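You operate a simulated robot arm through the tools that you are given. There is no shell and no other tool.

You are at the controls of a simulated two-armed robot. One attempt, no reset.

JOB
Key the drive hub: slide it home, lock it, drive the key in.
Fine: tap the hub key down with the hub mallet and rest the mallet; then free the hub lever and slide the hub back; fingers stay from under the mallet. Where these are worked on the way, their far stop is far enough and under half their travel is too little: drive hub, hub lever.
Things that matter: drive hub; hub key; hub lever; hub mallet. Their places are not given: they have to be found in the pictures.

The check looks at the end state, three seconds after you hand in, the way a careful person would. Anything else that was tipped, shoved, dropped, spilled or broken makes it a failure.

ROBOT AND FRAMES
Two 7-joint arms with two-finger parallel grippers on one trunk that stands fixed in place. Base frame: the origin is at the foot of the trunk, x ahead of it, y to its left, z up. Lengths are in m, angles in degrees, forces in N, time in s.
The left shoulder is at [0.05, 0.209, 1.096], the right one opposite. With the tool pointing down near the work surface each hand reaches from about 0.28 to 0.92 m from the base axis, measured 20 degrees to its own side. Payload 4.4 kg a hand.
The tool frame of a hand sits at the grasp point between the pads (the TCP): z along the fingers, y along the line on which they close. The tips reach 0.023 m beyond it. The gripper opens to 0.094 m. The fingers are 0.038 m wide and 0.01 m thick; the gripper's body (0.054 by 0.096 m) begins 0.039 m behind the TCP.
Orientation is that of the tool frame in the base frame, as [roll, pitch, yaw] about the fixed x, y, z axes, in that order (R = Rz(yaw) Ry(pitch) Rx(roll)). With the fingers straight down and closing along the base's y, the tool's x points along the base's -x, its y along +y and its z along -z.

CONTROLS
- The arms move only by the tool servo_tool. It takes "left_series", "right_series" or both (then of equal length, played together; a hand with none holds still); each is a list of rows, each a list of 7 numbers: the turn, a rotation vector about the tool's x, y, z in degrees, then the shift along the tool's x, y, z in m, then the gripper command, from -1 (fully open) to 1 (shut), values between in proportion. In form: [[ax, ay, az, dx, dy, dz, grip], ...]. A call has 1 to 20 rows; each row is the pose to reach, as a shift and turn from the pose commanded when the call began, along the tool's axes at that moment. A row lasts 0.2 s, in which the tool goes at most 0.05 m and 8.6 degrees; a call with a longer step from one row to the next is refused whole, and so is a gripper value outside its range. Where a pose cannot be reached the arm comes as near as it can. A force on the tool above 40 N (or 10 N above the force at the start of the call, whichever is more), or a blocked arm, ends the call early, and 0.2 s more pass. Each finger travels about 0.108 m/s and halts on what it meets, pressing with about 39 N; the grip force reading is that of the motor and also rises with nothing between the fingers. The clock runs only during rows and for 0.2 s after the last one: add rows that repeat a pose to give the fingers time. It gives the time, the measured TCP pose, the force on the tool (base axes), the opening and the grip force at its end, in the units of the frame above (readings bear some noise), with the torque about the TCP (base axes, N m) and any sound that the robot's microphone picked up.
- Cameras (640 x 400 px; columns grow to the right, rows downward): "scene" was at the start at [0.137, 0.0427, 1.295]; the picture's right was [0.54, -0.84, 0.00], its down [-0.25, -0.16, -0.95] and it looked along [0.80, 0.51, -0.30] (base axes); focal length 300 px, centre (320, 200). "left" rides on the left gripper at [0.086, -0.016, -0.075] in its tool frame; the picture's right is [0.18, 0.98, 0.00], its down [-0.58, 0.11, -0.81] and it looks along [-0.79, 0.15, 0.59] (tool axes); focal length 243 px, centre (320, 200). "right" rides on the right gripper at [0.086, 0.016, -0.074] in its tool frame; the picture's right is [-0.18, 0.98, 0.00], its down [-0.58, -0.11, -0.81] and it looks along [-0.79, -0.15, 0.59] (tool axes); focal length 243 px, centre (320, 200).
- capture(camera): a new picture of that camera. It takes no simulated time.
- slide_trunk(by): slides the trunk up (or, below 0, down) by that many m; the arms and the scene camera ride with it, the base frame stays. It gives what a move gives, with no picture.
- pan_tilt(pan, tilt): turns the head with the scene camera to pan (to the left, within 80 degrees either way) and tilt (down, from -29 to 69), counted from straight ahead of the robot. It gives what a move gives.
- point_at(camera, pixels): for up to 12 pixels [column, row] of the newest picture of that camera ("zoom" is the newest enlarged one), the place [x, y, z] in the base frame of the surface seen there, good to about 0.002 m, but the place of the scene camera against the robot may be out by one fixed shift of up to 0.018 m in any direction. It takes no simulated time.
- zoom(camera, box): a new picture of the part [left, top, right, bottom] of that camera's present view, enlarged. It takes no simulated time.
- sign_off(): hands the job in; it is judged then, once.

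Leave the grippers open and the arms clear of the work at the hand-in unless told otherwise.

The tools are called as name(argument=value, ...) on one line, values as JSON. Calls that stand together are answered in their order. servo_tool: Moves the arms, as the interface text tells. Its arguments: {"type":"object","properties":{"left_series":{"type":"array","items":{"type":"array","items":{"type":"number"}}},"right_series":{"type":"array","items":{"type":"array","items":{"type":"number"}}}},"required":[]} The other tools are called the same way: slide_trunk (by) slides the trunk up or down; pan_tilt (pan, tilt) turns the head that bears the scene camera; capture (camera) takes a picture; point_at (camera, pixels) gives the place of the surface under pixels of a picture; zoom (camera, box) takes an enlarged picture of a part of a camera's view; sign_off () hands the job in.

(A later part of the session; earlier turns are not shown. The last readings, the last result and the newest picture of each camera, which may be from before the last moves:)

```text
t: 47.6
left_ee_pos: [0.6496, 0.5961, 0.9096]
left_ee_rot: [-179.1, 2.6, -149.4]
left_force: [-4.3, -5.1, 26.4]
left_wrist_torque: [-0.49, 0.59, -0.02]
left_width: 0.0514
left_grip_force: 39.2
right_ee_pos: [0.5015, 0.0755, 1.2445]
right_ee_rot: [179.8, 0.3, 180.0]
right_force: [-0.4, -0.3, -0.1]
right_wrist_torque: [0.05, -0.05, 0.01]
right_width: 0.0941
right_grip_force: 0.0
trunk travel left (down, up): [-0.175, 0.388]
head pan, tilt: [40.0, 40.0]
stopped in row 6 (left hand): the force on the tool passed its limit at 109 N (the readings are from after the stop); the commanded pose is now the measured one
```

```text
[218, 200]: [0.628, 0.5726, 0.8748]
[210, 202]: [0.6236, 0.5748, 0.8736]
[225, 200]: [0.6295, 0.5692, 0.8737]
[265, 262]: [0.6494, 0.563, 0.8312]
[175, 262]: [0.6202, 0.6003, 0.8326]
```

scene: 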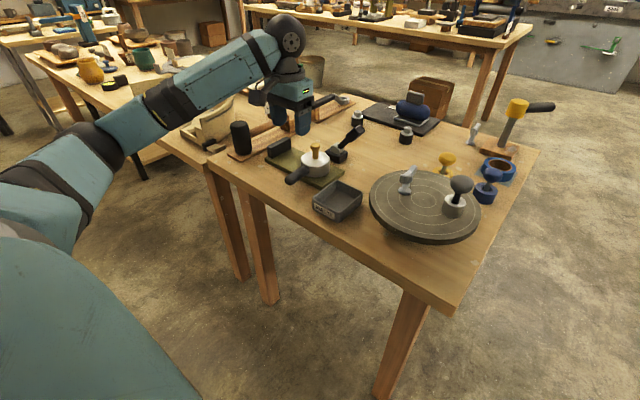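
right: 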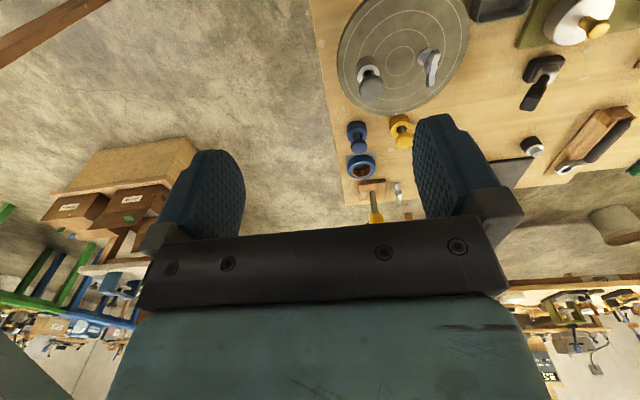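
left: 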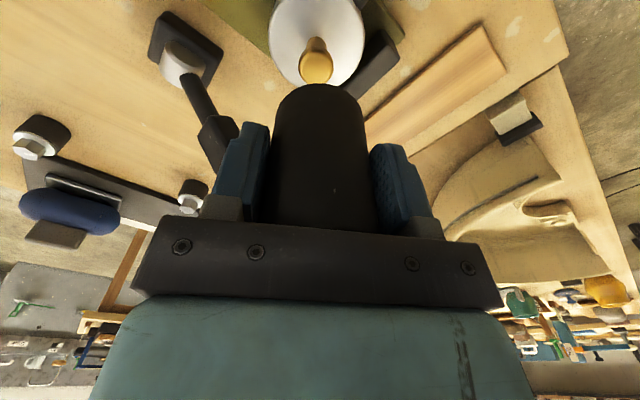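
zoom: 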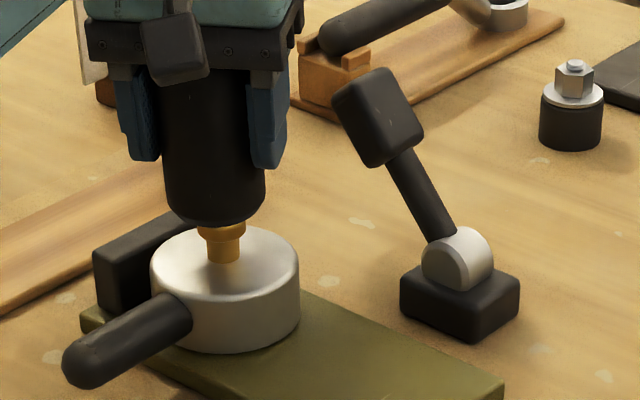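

That blow landed hard (109 N) and the key went down again. The tool has crept about 2.6° out of level, so I'll raise it and straighten it before continuing.

servo_tool(left_series=[[-0.3, 0.8, 0.2, 0, -0.001, -0.03, 1], [-0.6, 1.7, 0.4, 0, -0.002, -0.06, 1], [-0.9, 2.6, 0.6, 0, -0.003, -0.08, 1], [-0.9, 2.6, 0.6, 0, -0.003, -0.08, 1]])

capture(camera="left")

zoom(camera="scene", box=[260, 100, 360, 175])

point_at(camera="zoom", pixels=[[218, 205], [210, 205], [225, 203], [265, 262], [175, 262]])

```text
t: 48.6
left_ee_pos: [0.6482, 0.5945, 0.9804]
left_ee_rot: [179.8, -0.8, -150.0]
left_force: [-0.2, -1.2, -2.9]
left_wrist_torque: [-0.09, 0.1, 0.0]
left_width: 0.0511
left_grip_force: 38.9
right_ee_pos: [0.5063, 0.0786, 1.2427]
right_ee_rot: [179.9, 0.0, 179.9]
right_force: [-0.5, 0.7, -0.2]
right_wrist_torque: [0.01, 0.01, 0.01]
right_width: 0.094
right_grip_force: 0.0
trunk travel left (down, up): [-0.175, 0.388]
head pan, tilt: [40.0, 40.0]
```

```text
taken
```

left: 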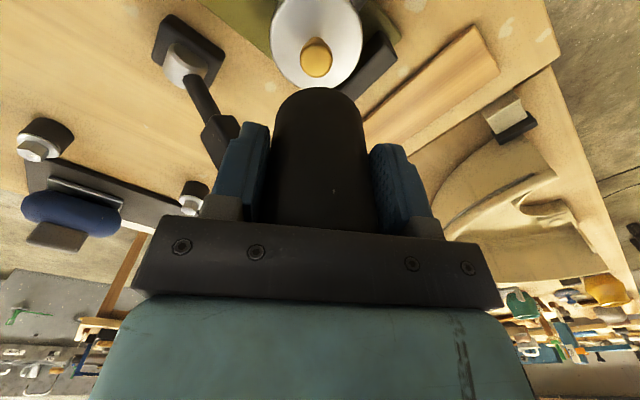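

```text
5.33 times, centred on (310, 138) of scene
```

zoom: 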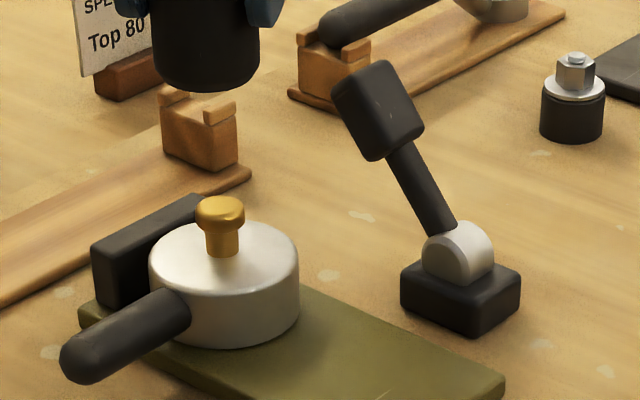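

```text
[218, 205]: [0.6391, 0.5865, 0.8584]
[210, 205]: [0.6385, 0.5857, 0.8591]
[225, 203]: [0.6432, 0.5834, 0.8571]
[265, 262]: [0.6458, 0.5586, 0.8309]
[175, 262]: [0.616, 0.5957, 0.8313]
```

The key top is at about 0.858, so it is 13 mm down with some 15 mm of shank left. The tool is level again. I'll give two more full blows.

servo_tool(left_series=[[0, 0, 0, 0, -0.002, -0.015, 1], [0, 0, 0, 0, -0.002, 0.035, 1], [0, 0, 0, 0, -0.002, 0.083, 1], [0, 0, 0, 0, -0.002, 0.085, 1], [0, 0, 0, 0, -0.002, 0.037, 1], [0, 0, 0, 0, -0.002, -0.012, 1], [0, 0, 0, 0, -0.002, -0.015, 1], [0, 0, 0, 0, -0.002, 0.035, 1], [0, 0, 0, 0, -0.002, 0.085, 1], [0, 0, 0, 0, -0.002, 0.087, 1], [0, 0, 0, 0, -0.002, 0.04, 1], [0, 0, 0, 0, -0.002, 0.0, 1], [0, 0, 0, 0, -0.002, 0.0, 1]])

zoom(camera="scene", box=[260, 100, 360, 175])

point_at(camera="zoom", pixels=[[218, 212], [210, 212], [225, 212], [265, 262], [175, 262]])

```text
t: 51.4
left_ee_pos: [0.6509, 0.5928, 0.9796]
left_ee_rot: [179.9, -0.9, -150.0]
left_force: [-0.1, 0.3, -2.2]
left_wrist_torque: [-0.09, 0.1, 0.01]
left_width: 0.0513
left_grip_force: 39.1
right_ee_pos: [0.5046, 0.0796, 1.241]
right_ee_rot: [179.9, 0.0, 179.9]
right_force: [-0.4, 0.4, 0.0]
right_wrist_torque: [-0.01, 0.05, 0.01]
right_width: 0.0939
right_grip_force: 0.0
trunk travel left (down, up): [-0.175, 0.388]
head pan, tilt: [40.0, 40.0]
```

```text
5.33 times, centred on (310, 138) of scene
```

zoom: 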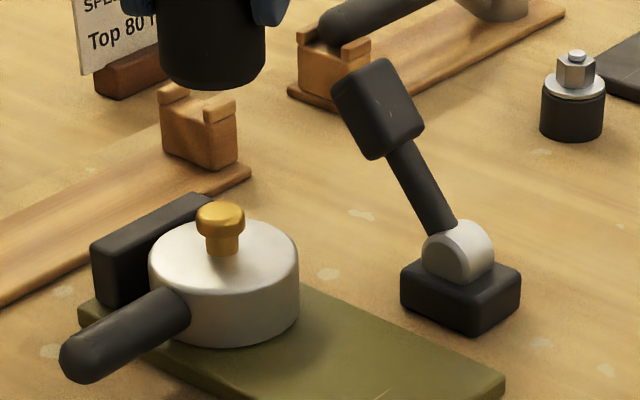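

```text
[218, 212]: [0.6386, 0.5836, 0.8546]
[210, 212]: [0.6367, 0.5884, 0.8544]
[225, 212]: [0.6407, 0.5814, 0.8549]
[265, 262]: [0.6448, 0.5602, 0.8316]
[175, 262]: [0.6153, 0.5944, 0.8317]
```

The key top is at 0.8546. I'll centre slightly and deliver two more blows, 4 mm deeper.

servo_tool(left_series=[[0, 0, 0, 0.003, 0.0015, -0.015, 1], [0, 0, 0, 0.003, 0.0015, 0.037, 1], [0, 0, 0, 0.003, 0.0015, 0.086, 1], [0, 0, 0, 0.003, 0.0015, 0.089, 1], [0, 0, 0, 0.003, 0.0015, 0.04, 1], [0, 0, 0, 0.003, 0.0015, -0.009, 1], [0, 0, 0, 0.003, 0.0015, -0.012, 1], [0, 0, 0, 0.003, 0.0015, 0.038, 1], [0, 0, 0, 0.003, 0.0015, 0.088, 1], [0, 0, 0, 0.003, 0.0015, 0.091, 1], [0, 0, 0, 0.003, 0.0015, 0.042, 1], [0, 0, 0, 0.003, 0.0015, 0.0, 1], [0, 0, 0, 0.003, 0.0015, 0.0, 1]])

zoom(camera="scene", box=[260, 100, 360, 175])

point_at(camera="zoom", pixels=[[218, 220], [210, 220], [225, 220], [265, 262], [175, 262]])

```text
refused: row 2 steps farther than a row can; nothing moved
```

```text
5.33 times, centred on (310, 138) of scene
```

zoom: 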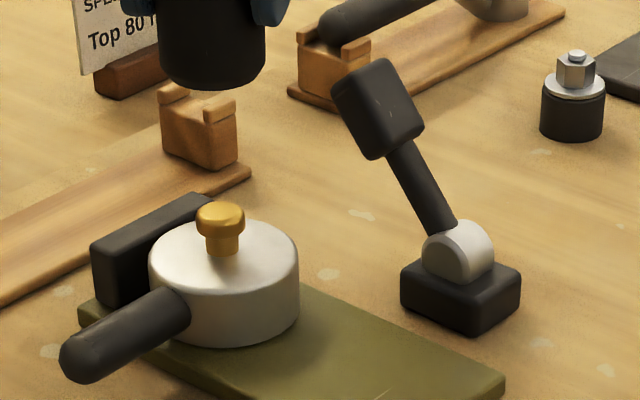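

```text
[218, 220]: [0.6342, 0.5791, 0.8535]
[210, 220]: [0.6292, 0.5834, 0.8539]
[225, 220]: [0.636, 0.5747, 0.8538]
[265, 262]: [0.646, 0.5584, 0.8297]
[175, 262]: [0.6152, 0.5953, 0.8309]
```

One step was 2 mm too long and was refused. I'll send it again, corrected.

servo_tool(left_series=[[0, 0, 0, 0.003, 0.0015, -0.012, 1], [0, 0, 0, 0.003, 0.0015, 0.037, 1], [0, 0, 0, 0.003, 0.0015, 0.086, 1], [0, 0, 0, 0.003, 0.0015, 0.089, 1], [0, 0, 0, 0.003, 0.0015, 0.04, 1], [0, 0, 0, 0.003, 0.0015, -0.009, 1], [0, 0, 0, 0.003, 0.0015, -0.011, 1], [0, 0, 0, 0.003, 0.0015, 0.038, 1], [0, 0, 0, 0.003, 0.0015, 0.087, 1], [0, 0, 0, 0.003, 0.0015, 0.091, 1], [0, 0, 0, 0.003, 0.0015, 0.042, 1], [0, 0, 0, 0.003, 0.0015, 0.0, 1], [0, 0, 0, 0.003, 0.0015, 0.0, 1]])

zoom(camera="scene", box=[260, 100, 360, 175])

point_at(camera="zoom", pixels=[[218, 220], [210, 220], [225, 220], [265, 262], [175, 262]])

```text
t: 54.2
left_ee_pos: [0.6463, 0.5962, 0.98]
left_ee_rot: [179.8, -0.9, -149.9]
left_force: [-1.3, -0.5, -3.6]
left_wrist_torque: [-0.1, 0.11, 0.0]
left_width: 0.0511
left_grip_force: 39.3
right_ee_pos: [0.5054, 0.0799, 1.2409]
right_ee_rot: [-179.9, -0.1, -180.0]
right_force: [0.2, -0.2, -0.1]
right_wrist_torque: [-0.03, 0.03, 0.0]
right_width: 0.094
right_grip_force: 0.0
trunk travel left (down, up): [-0.175, 0.388]
head pan, tilt: [40.0, 40.0]
```

```text
5.33 times, centred on (310, 138) of scene
```

zoom: 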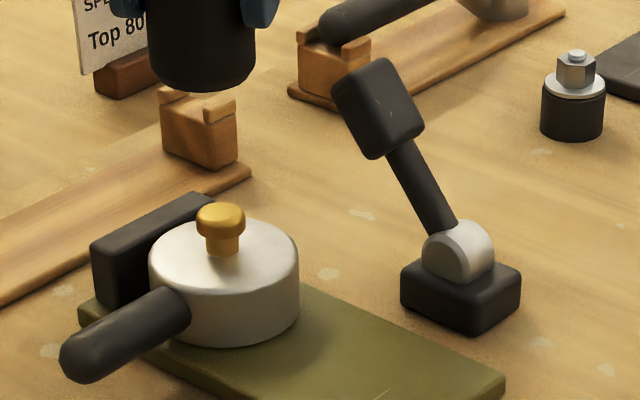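

```text
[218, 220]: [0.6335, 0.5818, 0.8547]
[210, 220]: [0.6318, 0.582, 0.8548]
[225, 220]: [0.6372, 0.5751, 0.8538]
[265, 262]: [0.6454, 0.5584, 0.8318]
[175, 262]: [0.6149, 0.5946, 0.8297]
```

Those two blows barely moved the key, so it may be at its seat. I'll test with one more blow and read the contact height and force while bearing on it.

servo_tool(left_series=[[0, 0, 0, 0, -0.003, -0.01, 1], [0, 0, 0, 0, -0.003, 0.039, 1], [0, 0, 0, 0, -0.003, 0.088, 1], [0, 0, 0, 0, -0.003, 0.092, 1], [0, 0, 0, 0, -0.003, 0.092, 1]])

zoom(camera="scene", box=[260, 100, 360, 175])

```text
t: 55.4
left_ee_pos: [0.6418, 0.5894, 0.9056]
left_ee_rot: [-179.8, 0.5, -149.8]
left_force: [8.7, 10.0, 37.6]
left_wrist_torque: [0.59, -0.78, 0.07]
left_width: 0.0514
left_grip_force: 38.8
right_ee_pos: [0.4982, 0.0722, 1.2474]
right_ee_rot: [179.6, 0.5, 180.0]
right_force: [-0.5, -0.1, -0.3]
right_wrist_torque: [0.02, -0.03, 0.0]
right_width: 0.0941
right_grip_force: 0.2
trunk travel left (down, up): [-0.175, 0.388]
head pan, tilt: [40.0, 40.0]
```

```text
5.33 times, centred on (310, 138) of scene
```

zoom: 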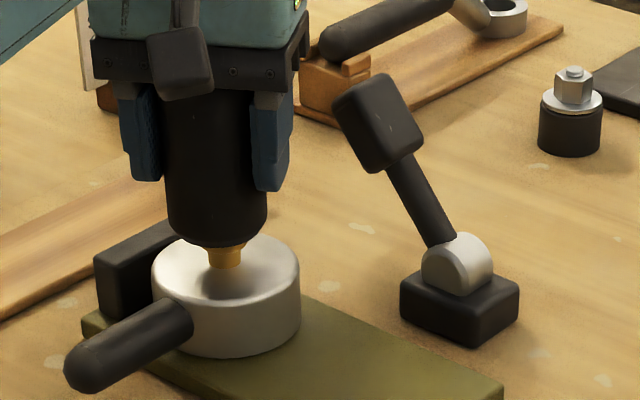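

servo_tool(left_series=[[0, 0, 0, 0, 0, -0.04, 1], [0, 0, 0, 0, 0, -0.08, 1], [0, 0, 0, 0, 0, -0.092, 1], [0, 0, 0, 0, 0, -0.092, 1]])

capture(camera="left")

zoom(camera="scene", box=[290, 125, 340, 165])

point_at(camera="zoom", pixels=[[250, 130], [230, 140], [250, 145], [330, 230], [130, 230], [250, 190], [250, 215]])

```text
t: 56.4
left_ee_pos: [0.648, 0.5908, 0.9816]
left_ee_rot: [179.8, -0.8, -150.0]
left_force: [0.1, -0.1, -2.8]
left_wrist_torque: [-0.03, 0.13, 0.02]
left_width: 0.0511
left_grip_force: 39.4
right_ee_pos: [0.506, 0.0782, 1.2422]
right_ee_rot: [-180.0, 0.0, -180.0]
right_force: [0.8, -0.4, 0.5]
right_wrist_torque: [0.01, -0.04, -0.01]
right_width: 0.0939
right_grip_force: 0.0
trunk travel left (down, up): [-0.175, 0.388]
head pan, tilt: [40.0, 40.0]
```

```text
taken
```

left: 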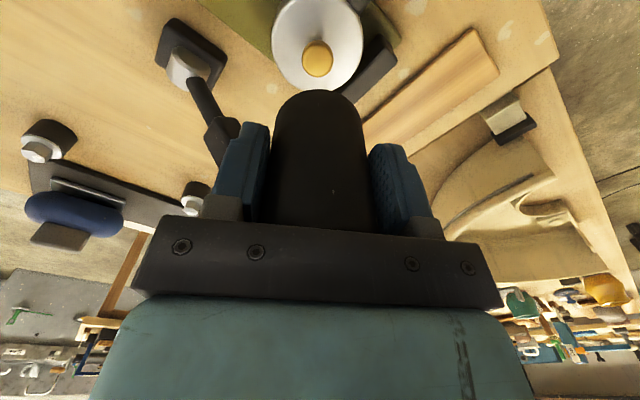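

```text
10.00 times, centred on (315, 145) of scene
```

zoom: 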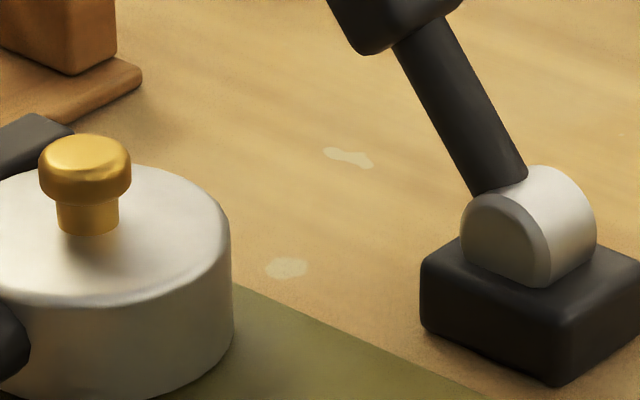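

```text
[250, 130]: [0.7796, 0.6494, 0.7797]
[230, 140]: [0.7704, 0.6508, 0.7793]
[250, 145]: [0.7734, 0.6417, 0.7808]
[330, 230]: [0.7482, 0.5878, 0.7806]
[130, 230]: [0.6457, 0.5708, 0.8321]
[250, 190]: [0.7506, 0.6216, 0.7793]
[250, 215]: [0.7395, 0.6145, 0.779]
```

point_at(camera="zoom", pixels=[[85, 140], [75, 150], [95, 150], [85, 175], [85, 190], [88, 210], [88, 232], [150, 200]])

zoom(camera="left", box=[270, 0, 370, 90])

point_at(camera="left", pixels=[[317, 60], [315, 50], [320, 65], [290, 40], [350, 40], [300, 60]])

```text
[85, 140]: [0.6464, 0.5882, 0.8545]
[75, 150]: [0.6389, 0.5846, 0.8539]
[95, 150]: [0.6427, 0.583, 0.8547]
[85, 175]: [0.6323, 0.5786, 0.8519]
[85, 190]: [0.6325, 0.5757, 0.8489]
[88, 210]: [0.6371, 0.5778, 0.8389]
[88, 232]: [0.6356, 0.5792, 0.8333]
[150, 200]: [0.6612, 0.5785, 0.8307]
```

```text
4.44 times, centred on (320, 45) of left
```

zoom: 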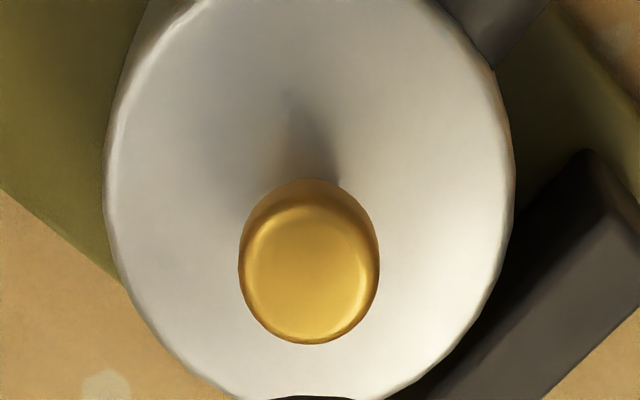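

```text
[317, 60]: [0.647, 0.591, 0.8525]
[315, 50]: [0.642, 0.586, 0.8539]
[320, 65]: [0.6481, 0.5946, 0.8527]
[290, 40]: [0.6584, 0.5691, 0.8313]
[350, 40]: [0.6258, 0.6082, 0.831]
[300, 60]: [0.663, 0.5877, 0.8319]
```

By the wrist camera the key has gone from 0.8726 to about 0.853 (0.020 m), and the last three blows changed nothing. I'll give one last full blow with follow-through to be sure it is seated.

servo_tool(left_series=[[0, 0, 0, 0, 0, -0.02, 1], [0, 0, 0, 0, 0, 0.03, 1], [0, 0, 0, 0, 0, 0.08, 1], [0, 0, 0, 0, 0, 0.106, 1], [0, 0, 0, 0, 0, 0.106, 1]])

servo_tool(left_series=[[0, 0, 0, 0, 0, -0.04, 1], [0, 0, 0, 0, 0, -0.075, 1], [0, 0, 0, 0, 0, -0.075, 1]])

capture(camera="left")

zoom(camera="scene", box=[290, 125, 340, 165])

point_at(camera="zoom", pixels=[[85, 140], [75, 150], [95, 150], [85, 175], [85, 190], [88, 210], [88, 232], [150, 200]])

point_at(camera="left", pixels=[[317, 60], [315, 50], [320, 65], [290, 40], [350, 40], [300, 60]])

```text
t: 57.4
left_ee_pos: [0.6449, 0.5894, 0.9053]
left_ee_rot: [-179.6, 0.6, -149.9]
left_force: [-17.6, -10.2, 25.9]
left_wrist_torque: [-0.42, 1.01, 0.08]
left_width: 0.0511
left_grip_force: 38.7
right_ee_pos: [0.5024, 0.0769, 1.2451]
right_ee_rot: [179.8, 0.1, -180.0]
right_force: [0.2, 0.6, -0.8]
right_wrist_torque: [-0.04, -0.02, 0.0]
right_width: 0.0941
right_grip_force: 0.1
trunk travel left (down, up): [-0.175, 0.388]
head pan, tilt: [40.0, 40.0]
stopped in row 4 (left hand): the force on the tool passed its limit at 54 N (the readings are from after the stop); the commanded pose is now the measured one
```

```text
t: 58.2
left_ee_pos: [0.6481, 0.5924, 0.9715]
left_ee_rot: [-179.7, 0.2, -149.8]
left_force: [-0.4, -0.2, -3.5]
left_wrist_torque: [-0.03, 0.12, 0.03]
left_width: 0.0516
left_grip_force: 39.0
right_ee_pos: [0.506, 0.0787, 1.2418]
right_ee_rot: [179.9, -0.1, 180.0]
right_force: [-0.1, 0.6, 0.1]
right_wrist_torque: [0.01, -0.01, -0.01]
right_width: 0.0939
right_grip_force: 0.1
trunk travel left (down, up): [-0.175, 0.388]
head pan, tilt: [40.0, 40.0]
```

```text
taken
```

left: 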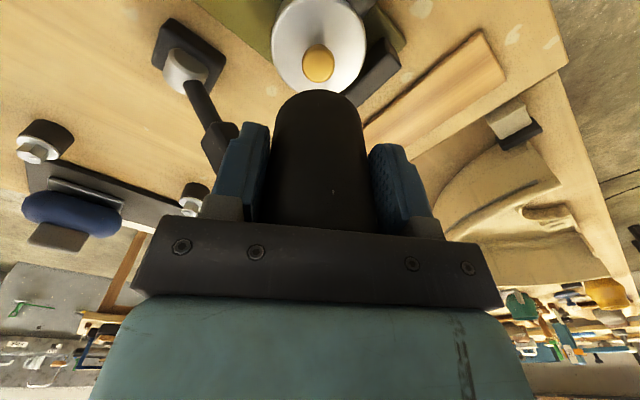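

```text
10.00 times, centred on (315, 145) of scene
```

zoom: 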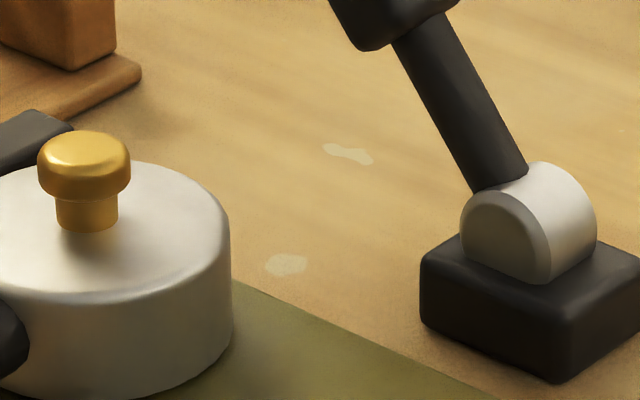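

```text
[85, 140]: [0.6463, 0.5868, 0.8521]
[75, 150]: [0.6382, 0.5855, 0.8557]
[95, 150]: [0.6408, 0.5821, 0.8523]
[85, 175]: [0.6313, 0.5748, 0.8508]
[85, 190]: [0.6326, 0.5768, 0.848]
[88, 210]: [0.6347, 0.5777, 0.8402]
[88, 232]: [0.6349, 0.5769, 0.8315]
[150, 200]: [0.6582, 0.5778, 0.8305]
```

```text
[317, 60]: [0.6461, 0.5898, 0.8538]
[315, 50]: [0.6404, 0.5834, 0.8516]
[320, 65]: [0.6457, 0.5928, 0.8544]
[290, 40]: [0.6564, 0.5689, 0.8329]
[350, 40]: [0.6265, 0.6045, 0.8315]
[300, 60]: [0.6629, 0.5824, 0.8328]
```

Nothing changed: the key is seated, 20 mm down. Now the mallet goes back. I'll raise it a little and turn it back 30° so that the handle points along +x again.

servo_tool(left_series=[[0, 0, 6, 0, 0, -0.02, 1], [0, 0, 12, 0, 0, -0.03, 1], [-0.1, 0.1, 18, 0, 0, -0.03, 1], [-0.2, 0.1, 24, 0, 0, -0.03, 1], [-0.3, 0.2, 30.2, 0, 0, -0.03, 1], [-0.3, 0.2, 30.2, 0, 0, -0.03, 1]])

capture(camera="left")

capture(camera="scene")

zoom(camera="scene", box=[220, 40, 380, 160])

```text
t: 59.6
left_ee_pos: [0.6471, 0.5931, 1.0009]
left_ee_rot: [-180.0, 0.0, 179.9]
left_force: [-0.5, -0.8, -3.4]
left_wrist_torque: [0.0, 0.12, 0.01]
left_width: 0.0513
left_grip_force: 38.7
right_ee_pos: [0.5059, 0.0798, 1.2428]
right_ee_rot: [-179.9, 0.0, -179.9]
right_force: [-0.3, -0.2, -0.4]
right_wrist_torque: [-0.04, -0.01, 0.03]
right_width: 0.094
right_grip_force: 0.0
trunk travel left (down, up): [-0.175, 0.388]
head pan, tilt: [40.0, 40.0]
```

```text
taken
```

left: 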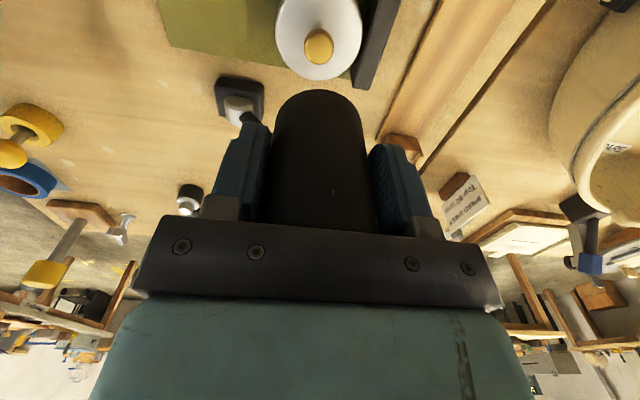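

```text
taken
```

scene: 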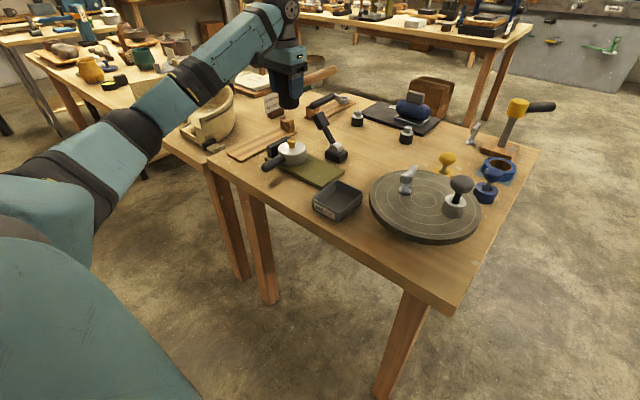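

```text
3.33 times, centred on (300, 100) of scene
```

zoom: 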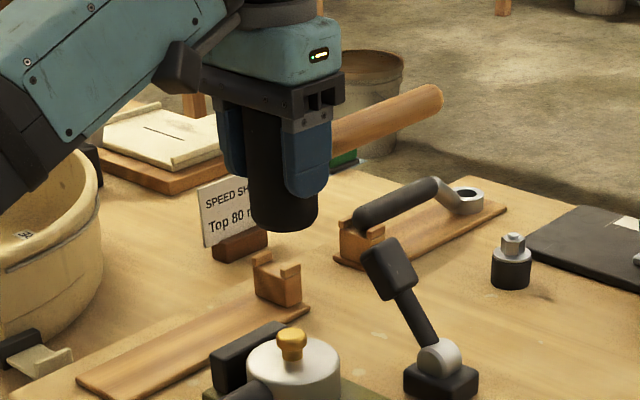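

The mallet handle is visible. I'll read two points along it, and the rest's cheeks, to check that the handle still points straight along +x and is level.

point_at(camera="zoom", pixels=[[425, 98], [345, 135], [400, 108], [370, 122], [438, 100], [345, 120], [425, 85], [263, 262], [290, 270], [278, 275], [285, 222], [255, 215]])

```text
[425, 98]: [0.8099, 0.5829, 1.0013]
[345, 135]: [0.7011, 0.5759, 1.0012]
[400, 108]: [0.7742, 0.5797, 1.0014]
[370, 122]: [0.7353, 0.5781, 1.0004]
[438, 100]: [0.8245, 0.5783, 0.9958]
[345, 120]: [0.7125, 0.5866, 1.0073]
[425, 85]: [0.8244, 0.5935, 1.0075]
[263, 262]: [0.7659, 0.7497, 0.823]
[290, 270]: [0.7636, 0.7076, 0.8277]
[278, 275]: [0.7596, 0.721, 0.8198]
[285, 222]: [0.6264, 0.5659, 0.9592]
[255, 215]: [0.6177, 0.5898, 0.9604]
```

The points suggest the handle may be turned a degree or two. I'll enlarge it and measure more carefully.

zoom(camera="scene", box=[295, 55, 345, 95])

```text
10.00 times, centred on (320, 75) of scene
```

zoom: 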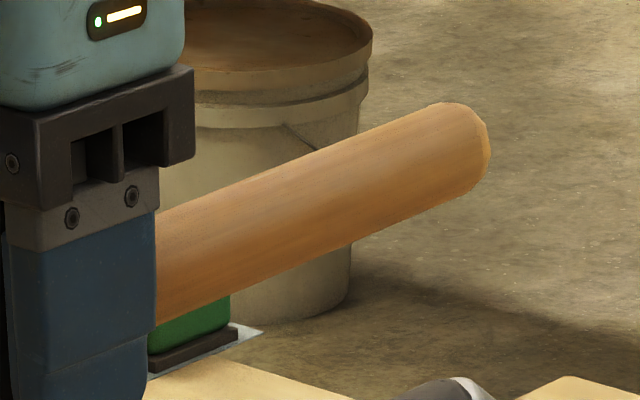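

point_at(camera="zoom", pixels=[[170, 262], [230, 238], [300, 210], [370, 182], [430, 158], [170, 215], [430, 117], [170, 310], [430, 200]])

```text
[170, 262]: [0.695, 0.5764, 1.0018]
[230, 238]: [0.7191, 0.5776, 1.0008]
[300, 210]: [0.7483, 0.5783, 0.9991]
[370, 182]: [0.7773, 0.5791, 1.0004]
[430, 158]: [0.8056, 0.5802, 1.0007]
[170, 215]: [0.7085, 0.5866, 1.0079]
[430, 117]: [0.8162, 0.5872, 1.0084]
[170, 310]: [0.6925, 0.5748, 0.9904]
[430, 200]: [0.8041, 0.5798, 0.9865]
```

The handle is level but turned about 1.8° toward +y, and the rest's slot is only slightly wider than the handle. I'll carry the mallet above its rest, taking out that 1.8°, and compare again there.

servo_tool(left_series=[[0, 0, 0.4, 0.015, 0.04, 0.0, 1], [0, 0, 0.8, 0.03, 0.08, 0.0, 1], [0, 0, 1.2, 0.045, 0.115, 0.0, 1], [0, 0, 1.8, 0.058, 0.145, 0.0, 1], [0, 0, 1.8, 0.058, 0.145, 0.04, 1], [0, 0, 1.8, 0.058, 0.145, 0.08, 1], [0, 0, 1.8, 0.058, 0.145, 0.1, 1], [0, 0, 1.8, 0.058, 0.145, 0.1, 1]])

zoom(camera="scene", box=[220, 80, 320, 160])

capture(camera="left")

```text
t: 61.4
left_ee_pos: [0.5894, 0.7376, 0.9035]
left_ee_rot: [179.9, 0.2, 178.3]
left_force: [-0.3, -0.8, -2.4]
left_wrist_torque: [-0.01, 0.1, -0.01]
left_width: 0.0513
left_grip_force: 38.8
right_ee_pos: [0.5046, 0.0797, 1.243]
right_ee_rot: [-180.0, 0.1, -179.9]
right_force: [-0.5, 0.8, 0.0]
right_wrist_torque: [0.0, -0.01, 0.02]
right_width: 0.0941
right_grip_force: 0.1
trunk travel left (down, up): [-0.175, 0.388]
head pan, tilt: [40.0, 40.0]
```

```text
5.00 times, centred on (270, 120) of scene
```

zoom: 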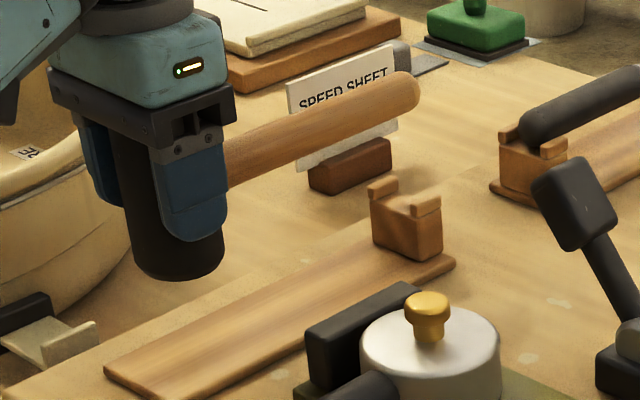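

```text
taken
```

left: 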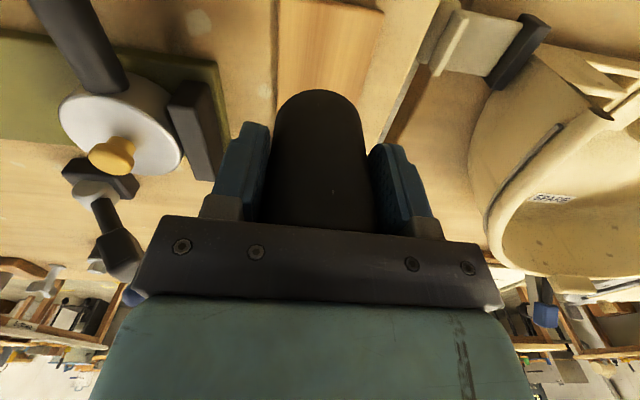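

The mallet is above its rest. I'll enlarge the handle end and the U-block together to measure their offset.

zoom(camera="scene", box=[262, 90, 318, 136])

```text
8.70 times, centred on (290, 113) of scene
```

zoom: 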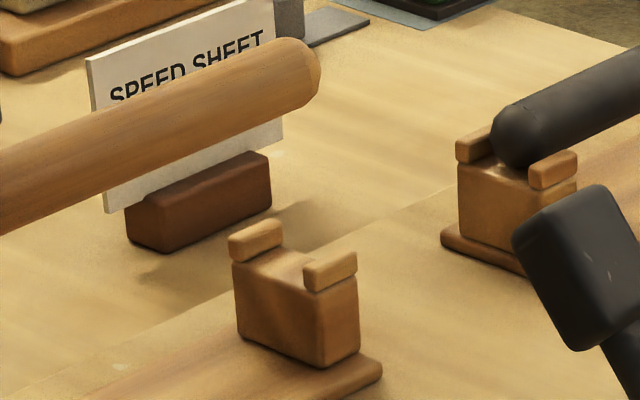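

point_at(camera="zoom", pixels=[[20, 185], [80, 160], [150, 131], [210, 106], [270, 81]])

point_at(camera="zoom", pixels=[[233, 240], [257, 228], [280, 236], [258, 252], [306, 268], [330, 256], [354, 258], [330, 280], [270, 265], [288, 268], [270, 300], [335, 320]])

```text
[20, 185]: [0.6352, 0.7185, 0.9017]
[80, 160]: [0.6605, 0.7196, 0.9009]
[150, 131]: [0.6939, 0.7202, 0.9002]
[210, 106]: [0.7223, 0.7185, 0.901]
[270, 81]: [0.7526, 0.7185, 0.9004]
```

```text
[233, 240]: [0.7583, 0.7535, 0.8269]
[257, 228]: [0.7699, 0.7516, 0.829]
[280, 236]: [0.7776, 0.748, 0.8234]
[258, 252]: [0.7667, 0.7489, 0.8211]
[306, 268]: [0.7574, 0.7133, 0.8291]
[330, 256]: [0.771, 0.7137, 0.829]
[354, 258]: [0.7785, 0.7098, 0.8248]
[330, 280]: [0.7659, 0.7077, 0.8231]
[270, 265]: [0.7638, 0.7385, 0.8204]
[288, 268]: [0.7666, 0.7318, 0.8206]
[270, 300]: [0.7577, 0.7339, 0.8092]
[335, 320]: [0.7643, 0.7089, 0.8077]
```

The handle is straight now (y 0.7185–0.720 all along). Its axis is about 2 mm right of the slot's middle, within the ±4 mm slack. I'll check that the head hasn't shifted fore-aft in the grip before lowering.

point_at(camera="left", pixels=[[320, 110], [320, 130], [320, 150], [320, 170], [285, 150], [355, 150]])

point_at(camera="zoom", pixels=[[300, 55], [312, 70], [317, 80], [310, 95], [290, 45]])

```text
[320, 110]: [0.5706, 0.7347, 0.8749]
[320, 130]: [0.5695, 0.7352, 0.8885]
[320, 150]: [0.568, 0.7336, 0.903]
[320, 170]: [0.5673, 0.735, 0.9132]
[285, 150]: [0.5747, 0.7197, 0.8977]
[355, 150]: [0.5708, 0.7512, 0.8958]
```

```text
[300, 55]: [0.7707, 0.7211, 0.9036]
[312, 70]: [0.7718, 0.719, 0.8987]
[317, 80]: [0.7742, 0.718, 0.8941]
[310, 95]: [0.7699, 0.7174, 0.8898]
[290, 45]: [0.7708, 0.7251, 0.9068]
```

The head sits about 4 mm further forward in the grip than at pick-up. I'll shift back 4 mm and left 2 mm, then lower to just above the rest and look.

servo_tool(left_series=[[0, 0, 0, 0.004, 0.002, 0.0, 1], [0, 0, 0, 0.004, 0.002, 0.02, 1], [0, 0, 0, 0.004, 0.002, 0.04, 1], [0, 0, 0, 0.004, 0.002, 0.052, 1], [0, 0, 0, 0.004, 0.002, 0.052, 1]])

zoom(camera="scene", box=[220, 90, 300, 154])

zoom(camera="scene", box=[262, 98, 318, 136])

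```text
t: 62.6
left_ee_pos: [0.5848, 0.7386, 0.8506]
left_ee_rot: [179.9, 0.1, 178.1]
left_force: [0.2, -0.8, -3.3]
left_wrist_torque: [0.01, 0.08, 0.01]
left_width: 0.0513
left_grip_force: 39.3
right_ee_pos: [0.5063, 0.0789, 1.243]
right_ee_rot: [180.0, 0.1, -179.8]
right_force: [0.9, 0.7, 0.0]
right_wrist_torque: [0.02, 0.04, 0.0]
right_width: 0.0942
right_grip_force: 0.0
trunk travel left (down, up): [-0.175, 0.388]
head pan, tilt: [40.0, 40.0]
```

```text
6.25 times, centred on (260, 122) of scene
```

zoom: 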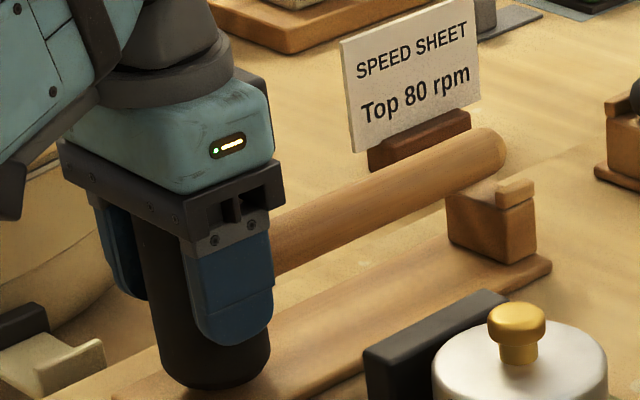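

```text
10.53 times, centred on (290, 117) of scene
```

zoom: 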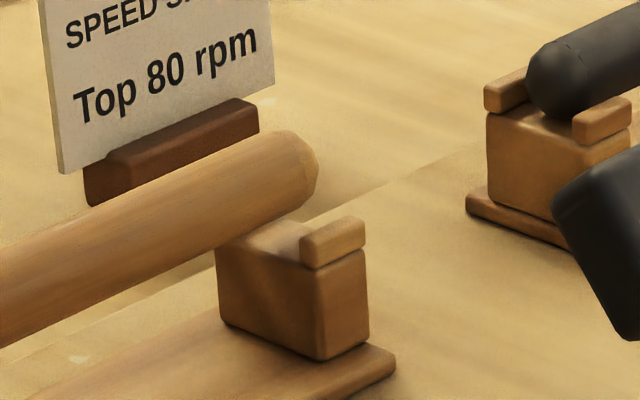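

point_at(camera="zoom", pixels=[[60, 268], [150, 229], [250, 186], [305, 245], [335, 230], [360, 225], [270, 235], [240, 245], [305, 160], [315, 175], [335, 250], [360, 235]])

```text
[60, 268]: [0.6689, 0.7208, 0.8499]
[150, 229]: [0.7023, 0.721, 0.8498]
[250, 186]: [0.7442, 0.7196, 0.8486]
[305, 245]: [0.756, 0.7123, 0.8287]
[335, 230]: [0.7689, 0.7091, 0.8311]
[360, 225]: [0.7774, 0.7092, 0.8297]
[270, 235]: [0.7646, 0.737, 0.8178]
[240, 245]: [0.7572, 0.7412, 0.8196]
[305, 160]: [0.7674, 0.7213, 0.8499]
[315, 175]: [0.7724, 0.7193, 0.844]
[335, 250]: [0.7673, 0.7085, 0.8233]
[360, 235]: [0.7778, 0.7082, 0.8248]
```

The handle sits midway between the cheeks, with about 11 mm still to go. I'll lower the rest of the way gently and watch for contact.

servo_tool(left_series=[[0, 0, 0, 0, 0.0005, 0.004, 1], [0, 0, 0, 0, 0.0005, 0.008, 1], [0, 0, 0, 0, 0.0005, 0.01, 1], [0, 0, 0, 0, 0.0005, 0.01, 1]])

zoom(camera="scene", box=[220, 90, 300, 154])

```text
t: 63.6
left_ee_pos: [0.5845, 0.7402, 0.8406]
left_ee_rot: [179.8, 0.1, 178.2]
left_force: [2.9, 2.3, 0.8]
left_wrist_torque: [0.07, 0.01, 0.07]
left_width: 0.0511
left_grip_force: 39.3
right_ee_pos: [0.5057, 0.0793, 1.2422]
right_ee_rot: [-179.9, 0.0, 180.0]
right_force: [-0.3, 0.4, 0.5]
right_wrist_torque: [0.01, 0.03, 0.02]
right_width: 0.0944
right_grip_force: 0.1
trunk travel left (down, up): [-0.175, 0.388]
head pan, tilt: [40.0, 40.0]
```

```text
6.25 times, centred on (260, 122) of scene
```

zoom: 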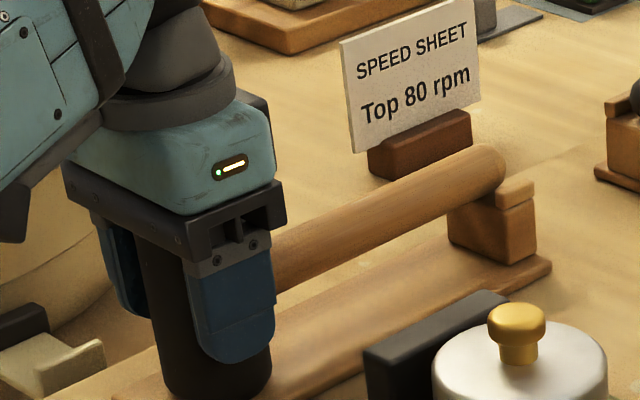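

The weight is now carried by the rest (force −3.3 → +0.8). I'll lower 1 mm more and then open the fingers.

servo_tool(left_series=[[0, 0, 0, 0, 0, 0.001, 1], [0, 0, 0, 0, 0, 0.001, 1]])

zoom(camera="scene", box=[262, 98, 318, 136])

```text
t: 64.2
left_ee_pos: [0.585, 0.7392, 0.8403]
left_ee_rot: [179.8, 0.3, 178.3]
left_force: [1.7, 6.2, 8.0]
left_wrist_torque: [0.05, 0.04, 0.06]
left_width: 0.0514
left_grip_force: 39.2
right_ee_pos: [0.5035, 0.0774, 1.2435]
right_ee_rot: [179.9, 0.1, 180.0]
right_force: [0.5, 0.0, 0.3]
right_wrist_torque: [-0.01, -0.02, -0.01]
right_width: 0.0942
right_grip_force: 0.1
trunk travel left (down, up): [-0.175, 0.388]
head pan, tilt: [40.0, 40.0]
```

```text
10.53 times, centred on (290, 117) of scene
```

zoom: 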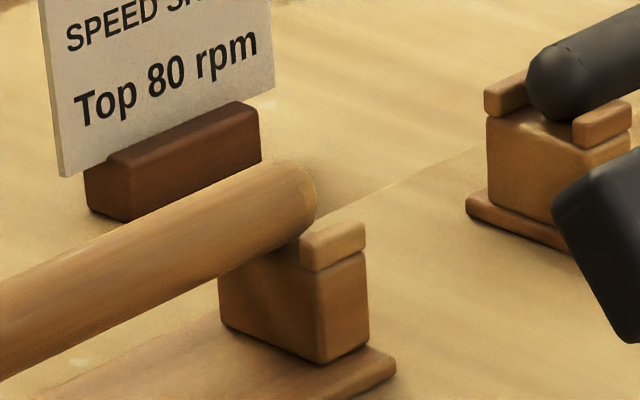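

The handle is lying in the slot beside the near cheek. I'll open the fingers slowly with the hand held still.

servo_tool(left_series=[[0, 0, 0, 0, 0, -0.0005, 0.2], [0, 0, 0, 0, 0, -0.0005, -0.1], [0, 0, 0, 0, 0, -0.0005, -0.3], [0, 0, 0, 0, 0, -0.0005, -0.6], [0, 0, 0, 0, 0, -0.0005, -0.8], [0, 0, 0, 0, 0, -0.0005, -0.8]])

zoom(camera="scene", box=[220, 90, 300, 154])

capture(camera="left")

```text
t: 65.6
left_ee_pos: [0.5842, 0.7394, 0.841]
left_ee_rot: [179.8, 0.2, 178.2]
left_force: [1.1, 4.1, 9.5]
left_wrist_torque: [-0.04, 0.04, 0.0]
left_width: 0.0849
left_grip_force: 0.0
right_ee_pos: [0.5045, 0.0772, 1.2413]
right_ee_rot: [179.9, 0.1, 179.9]
right_force: [-0.3, -0.7, 0.5]
right_wrist_torque: [0.0, -0.03, 0.01]
right_width: 0.0939
right_grip_force: 0.1
trunk travel left (down, up): [-0.175, 0.388]
head pan, tilt: [40.0, 40.0]
```

```text
6.25 times, centred on (260, 122) of scene
```

zoom: 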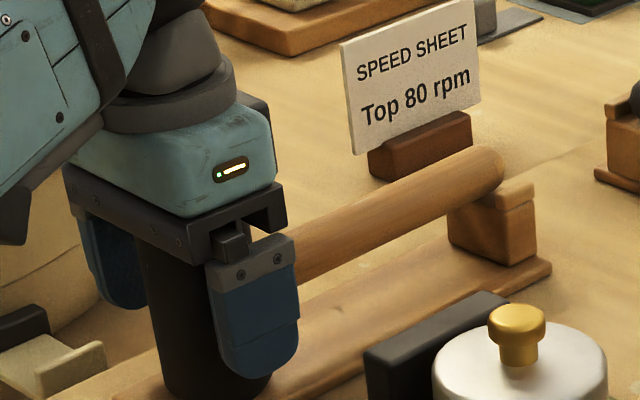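

```text
taken
```

left: 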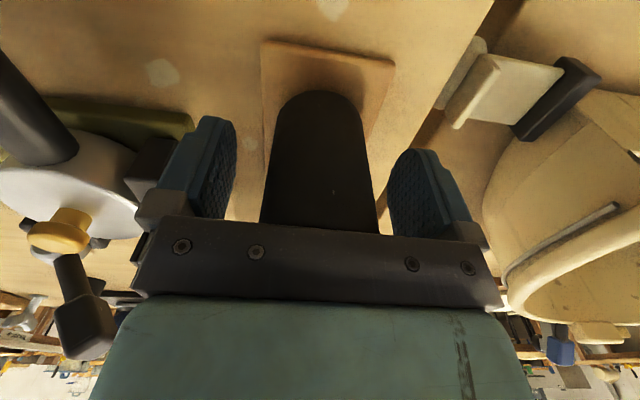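

The fingers are open and the palm still presses lightly on the head's top. I'll lift straight up.

servo_tool(left_series=[[0, 0, 0, 0, 0, -0.01, -0.8], [0, 0, 0, 0, 0, -0.03, -0.8], [0, 0, 0, 0, 0, -0.07, -0.8], [0, 0, 0, 0, 0, -0.11, -0.8], [0, 0, 0, 0, 0, -0.15, -0.8], [0, 0, 0, 0, 0, -0.15, -0.8]])

capture(camera="left")

zoom(camera="scene", box=[220, 90, 320, 170])

```text
t: 67.0
left_ee_pos: [0.5848, 0.7392, 0.9889]
left_ee_rot: [179.8, 0.1, 178.2]
left_force: [0.1, 0.2, -0.5]
left_wrist_torque: [0.01, 0.03, -0.02]
left_width: 0.0846
left_grip_force: 0.0
right_ee_pos: [0.506, 0.0803, 1.2413]
right_ee_rot: [179.9, 0.0, -180.0]
right_force: [-0.1, 0.3, -0.9]
right_wrist_torque: [-0.01, -0.03, 0.0]
right_width: 0.0941
right_grip_force: 0.0
trunk travel left (down, up): [-0.175, 0.388]
head pan, tilt: [40.0, 40.0]
```

```text
taken
```

left: 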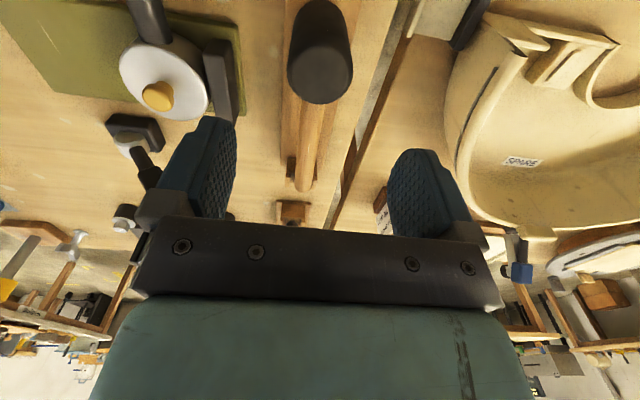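

```text
5.00 times, centred on (270, 130) of scene
```

zoom: 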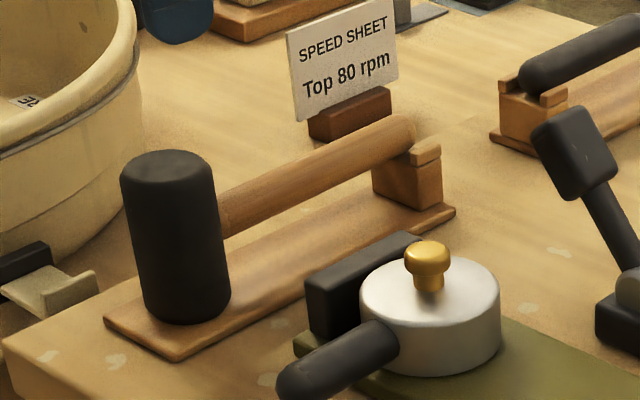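

The mallet stands in its rest. I'll check its position and levelness against the original.

point_at(camera="left", pixels=[[320, 75], [295, 70], [347, 70], [320, 98], [320, 55], [312, 125], [307, 150], [303, 175], [290, 165], [316, 168]])

zoom(camera="left", box=[250, 0, 390, 200])

```text
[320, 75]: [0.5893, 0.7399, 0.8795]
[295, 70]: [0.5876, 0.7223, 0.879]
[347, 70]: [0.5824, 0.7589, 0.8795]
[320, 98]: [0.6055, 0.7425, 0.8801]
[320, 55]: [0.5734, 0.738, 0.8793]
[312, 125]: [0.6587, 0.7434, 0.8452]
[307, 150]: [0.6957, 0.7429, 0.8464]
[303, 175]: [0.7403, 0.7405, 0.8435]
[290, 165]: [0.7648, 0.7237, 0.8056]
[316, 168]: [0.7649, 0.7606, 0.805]
```

```text
2.00 times, centred on (320, 100) of left
```

zoom: 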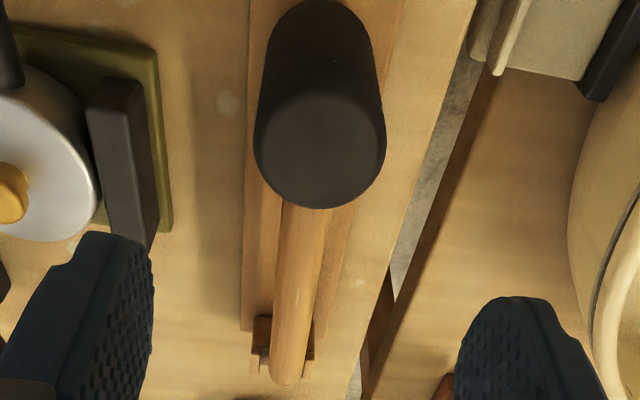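

The mallet is back as it was: top level at 0.8795, handle in the slot at y≈0.74. Now I'll close the fingers and go to the left of the lever knob at (0.746, 0.63), staying high on the way.

servo_tool(left_series=[[0, 0, -0.4, -0.03, -0.02, -0.01, 0], [0, 0, -0.8, -0.068, -0.042, -0.01, 0.6], [0, 0, -1.2, -0.106, -0.066, -0.01, 1], [0, 0, -1.6, -0.14, -0.088, -0.01, 1], [0, 0, -1.8, -0.1643, -0.1039, -0.01, 1], [0, 0, -1.8, -0.1643, -0.1039, 0.02, 1], [0, 0, -1.8, -0.1643, -0.1039, 0.02, 1]])

capture(camera="left")

zoom(camera="scene", box=[240, 70, 400, 190])

```text
t: 68.6
left_ee_pos: [0.7434, 0.6315, 0.9714]
left_ee_rot: [179.8, 0.2, 180.0]
left_force: [0.3, -0.8, 0.5]
left_wrist_torque: [0.03, 0.01, -0.02]
left_width: 0.0001
left_grip_force: 39.3
right_ee_pos: [0.5044, 0.0768, 1.2435]
right_ee_rot: [179.9, 0.1, 179.9]
right_force: [-0.3, 0.0, -0.6]
right_wrist_torque: [0.03, -0.03, -0.01]
right_width: 0.0939
right_grip_force: 0.1
trunk travel left (down, up): [-0.175, 0.388]
head pan, tilt: [40.0, 40.0]
```

```text
taken
```

left: 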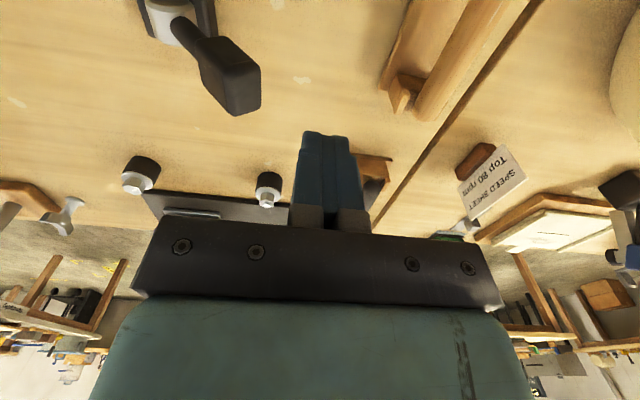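

```text
3.33 times, centred on (320, 130) of scene
```

zoom: 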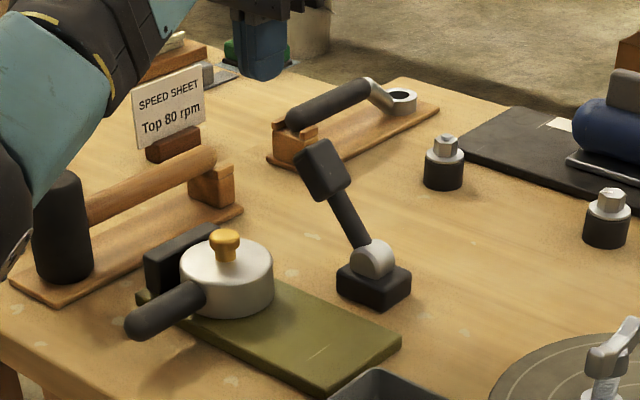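

point_at(camera="left", pixels=[[255, 80], [258, 100], [235, 112], [240, 80], [215, 60], [222, 90], [250, 60], [200, 30], [165, 20]])

```text
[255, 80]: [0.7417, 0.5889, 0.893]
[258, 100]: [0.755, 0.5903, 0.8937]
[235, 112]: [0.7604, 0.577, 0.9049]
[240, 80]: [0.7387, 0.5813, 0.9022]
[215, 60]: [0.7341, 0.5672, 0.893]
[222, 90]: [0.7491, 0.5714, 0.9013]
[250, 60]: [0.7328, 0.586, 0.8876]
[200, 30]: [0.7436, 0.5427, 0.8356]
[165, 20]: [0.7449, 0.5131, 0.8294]
```

The knob's left side is at y 0.591 and z≈0.89. I'll lower the fingers to z 0.910 on its left and push right (−y), rising along the lever's arc.

servo_tool(left_series=[[0, 0, 0, -0.002, 0, 0.03, 1], [0, 0, 0, -0.003, 0, 0.061, 1], [0, 0, 0, -0.003, 0, 0.061, 1], [0, 0, 0, -0.003, -0.02, 0.061, 1], [0, 0, 0, -0.003, -0.03, 0.061, 1], [0, 0, 0, -0.003, -0.04, 0.056, 1], [0, 0, 0, -0.003, -0.05, 0.051, 1], [0, 0, 0, -0.003, -0.06, 0.047, 1], [0, 0, 0, -0.003, -0.07, 0.045, 1], [0, 0, 0, -0.003, -0.08, 0.044, 1], [0, 0, 0, -0.003, -0.09, 0.044, 1]])

capture(camera="left")

zoom(camera="scene", box=[240, 70, 400, 190])

```text
t: 71.0
left_ee_pos: [0.7494, 0.54, 0.9253]
left_ee_rot: [179.9, 0.2, 180.0]
left_force: [0.0, 0.8, 0.6]
left_wrist_torque: [-0.03, 0.01, -0.02]
left_width: 0.0
left_grip_force: 39.0
right_ee_pos: [0.5045, 0.079, 1.2415]
right_ee_rot: [180.0, 0.1, -180.0]
right_force: [0.3, -0.4, -1.0]
right_wrist_torque: [0.0, 0.0, -0.02]
right_width: 0.094
right_grip_force: 0.1
trunk travel left (down, up): [-0.175, 0.388]
head pan, tilt: [40.0, 40.0]
```

```text
taken
```

left: 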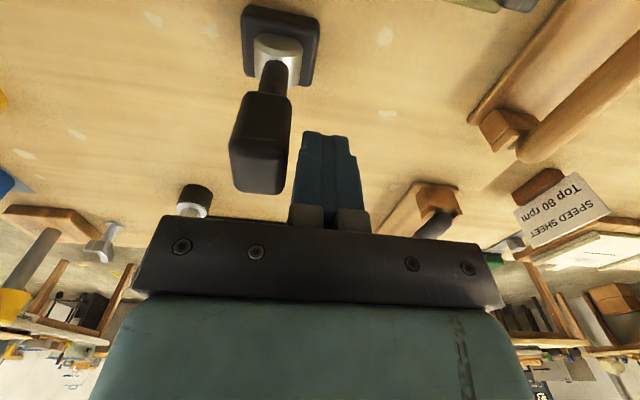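

```text
3.33 times, centred on (320, 130) of scene
```

zoom: 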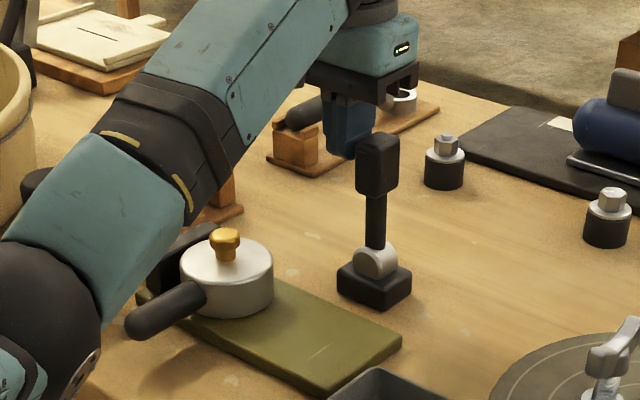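

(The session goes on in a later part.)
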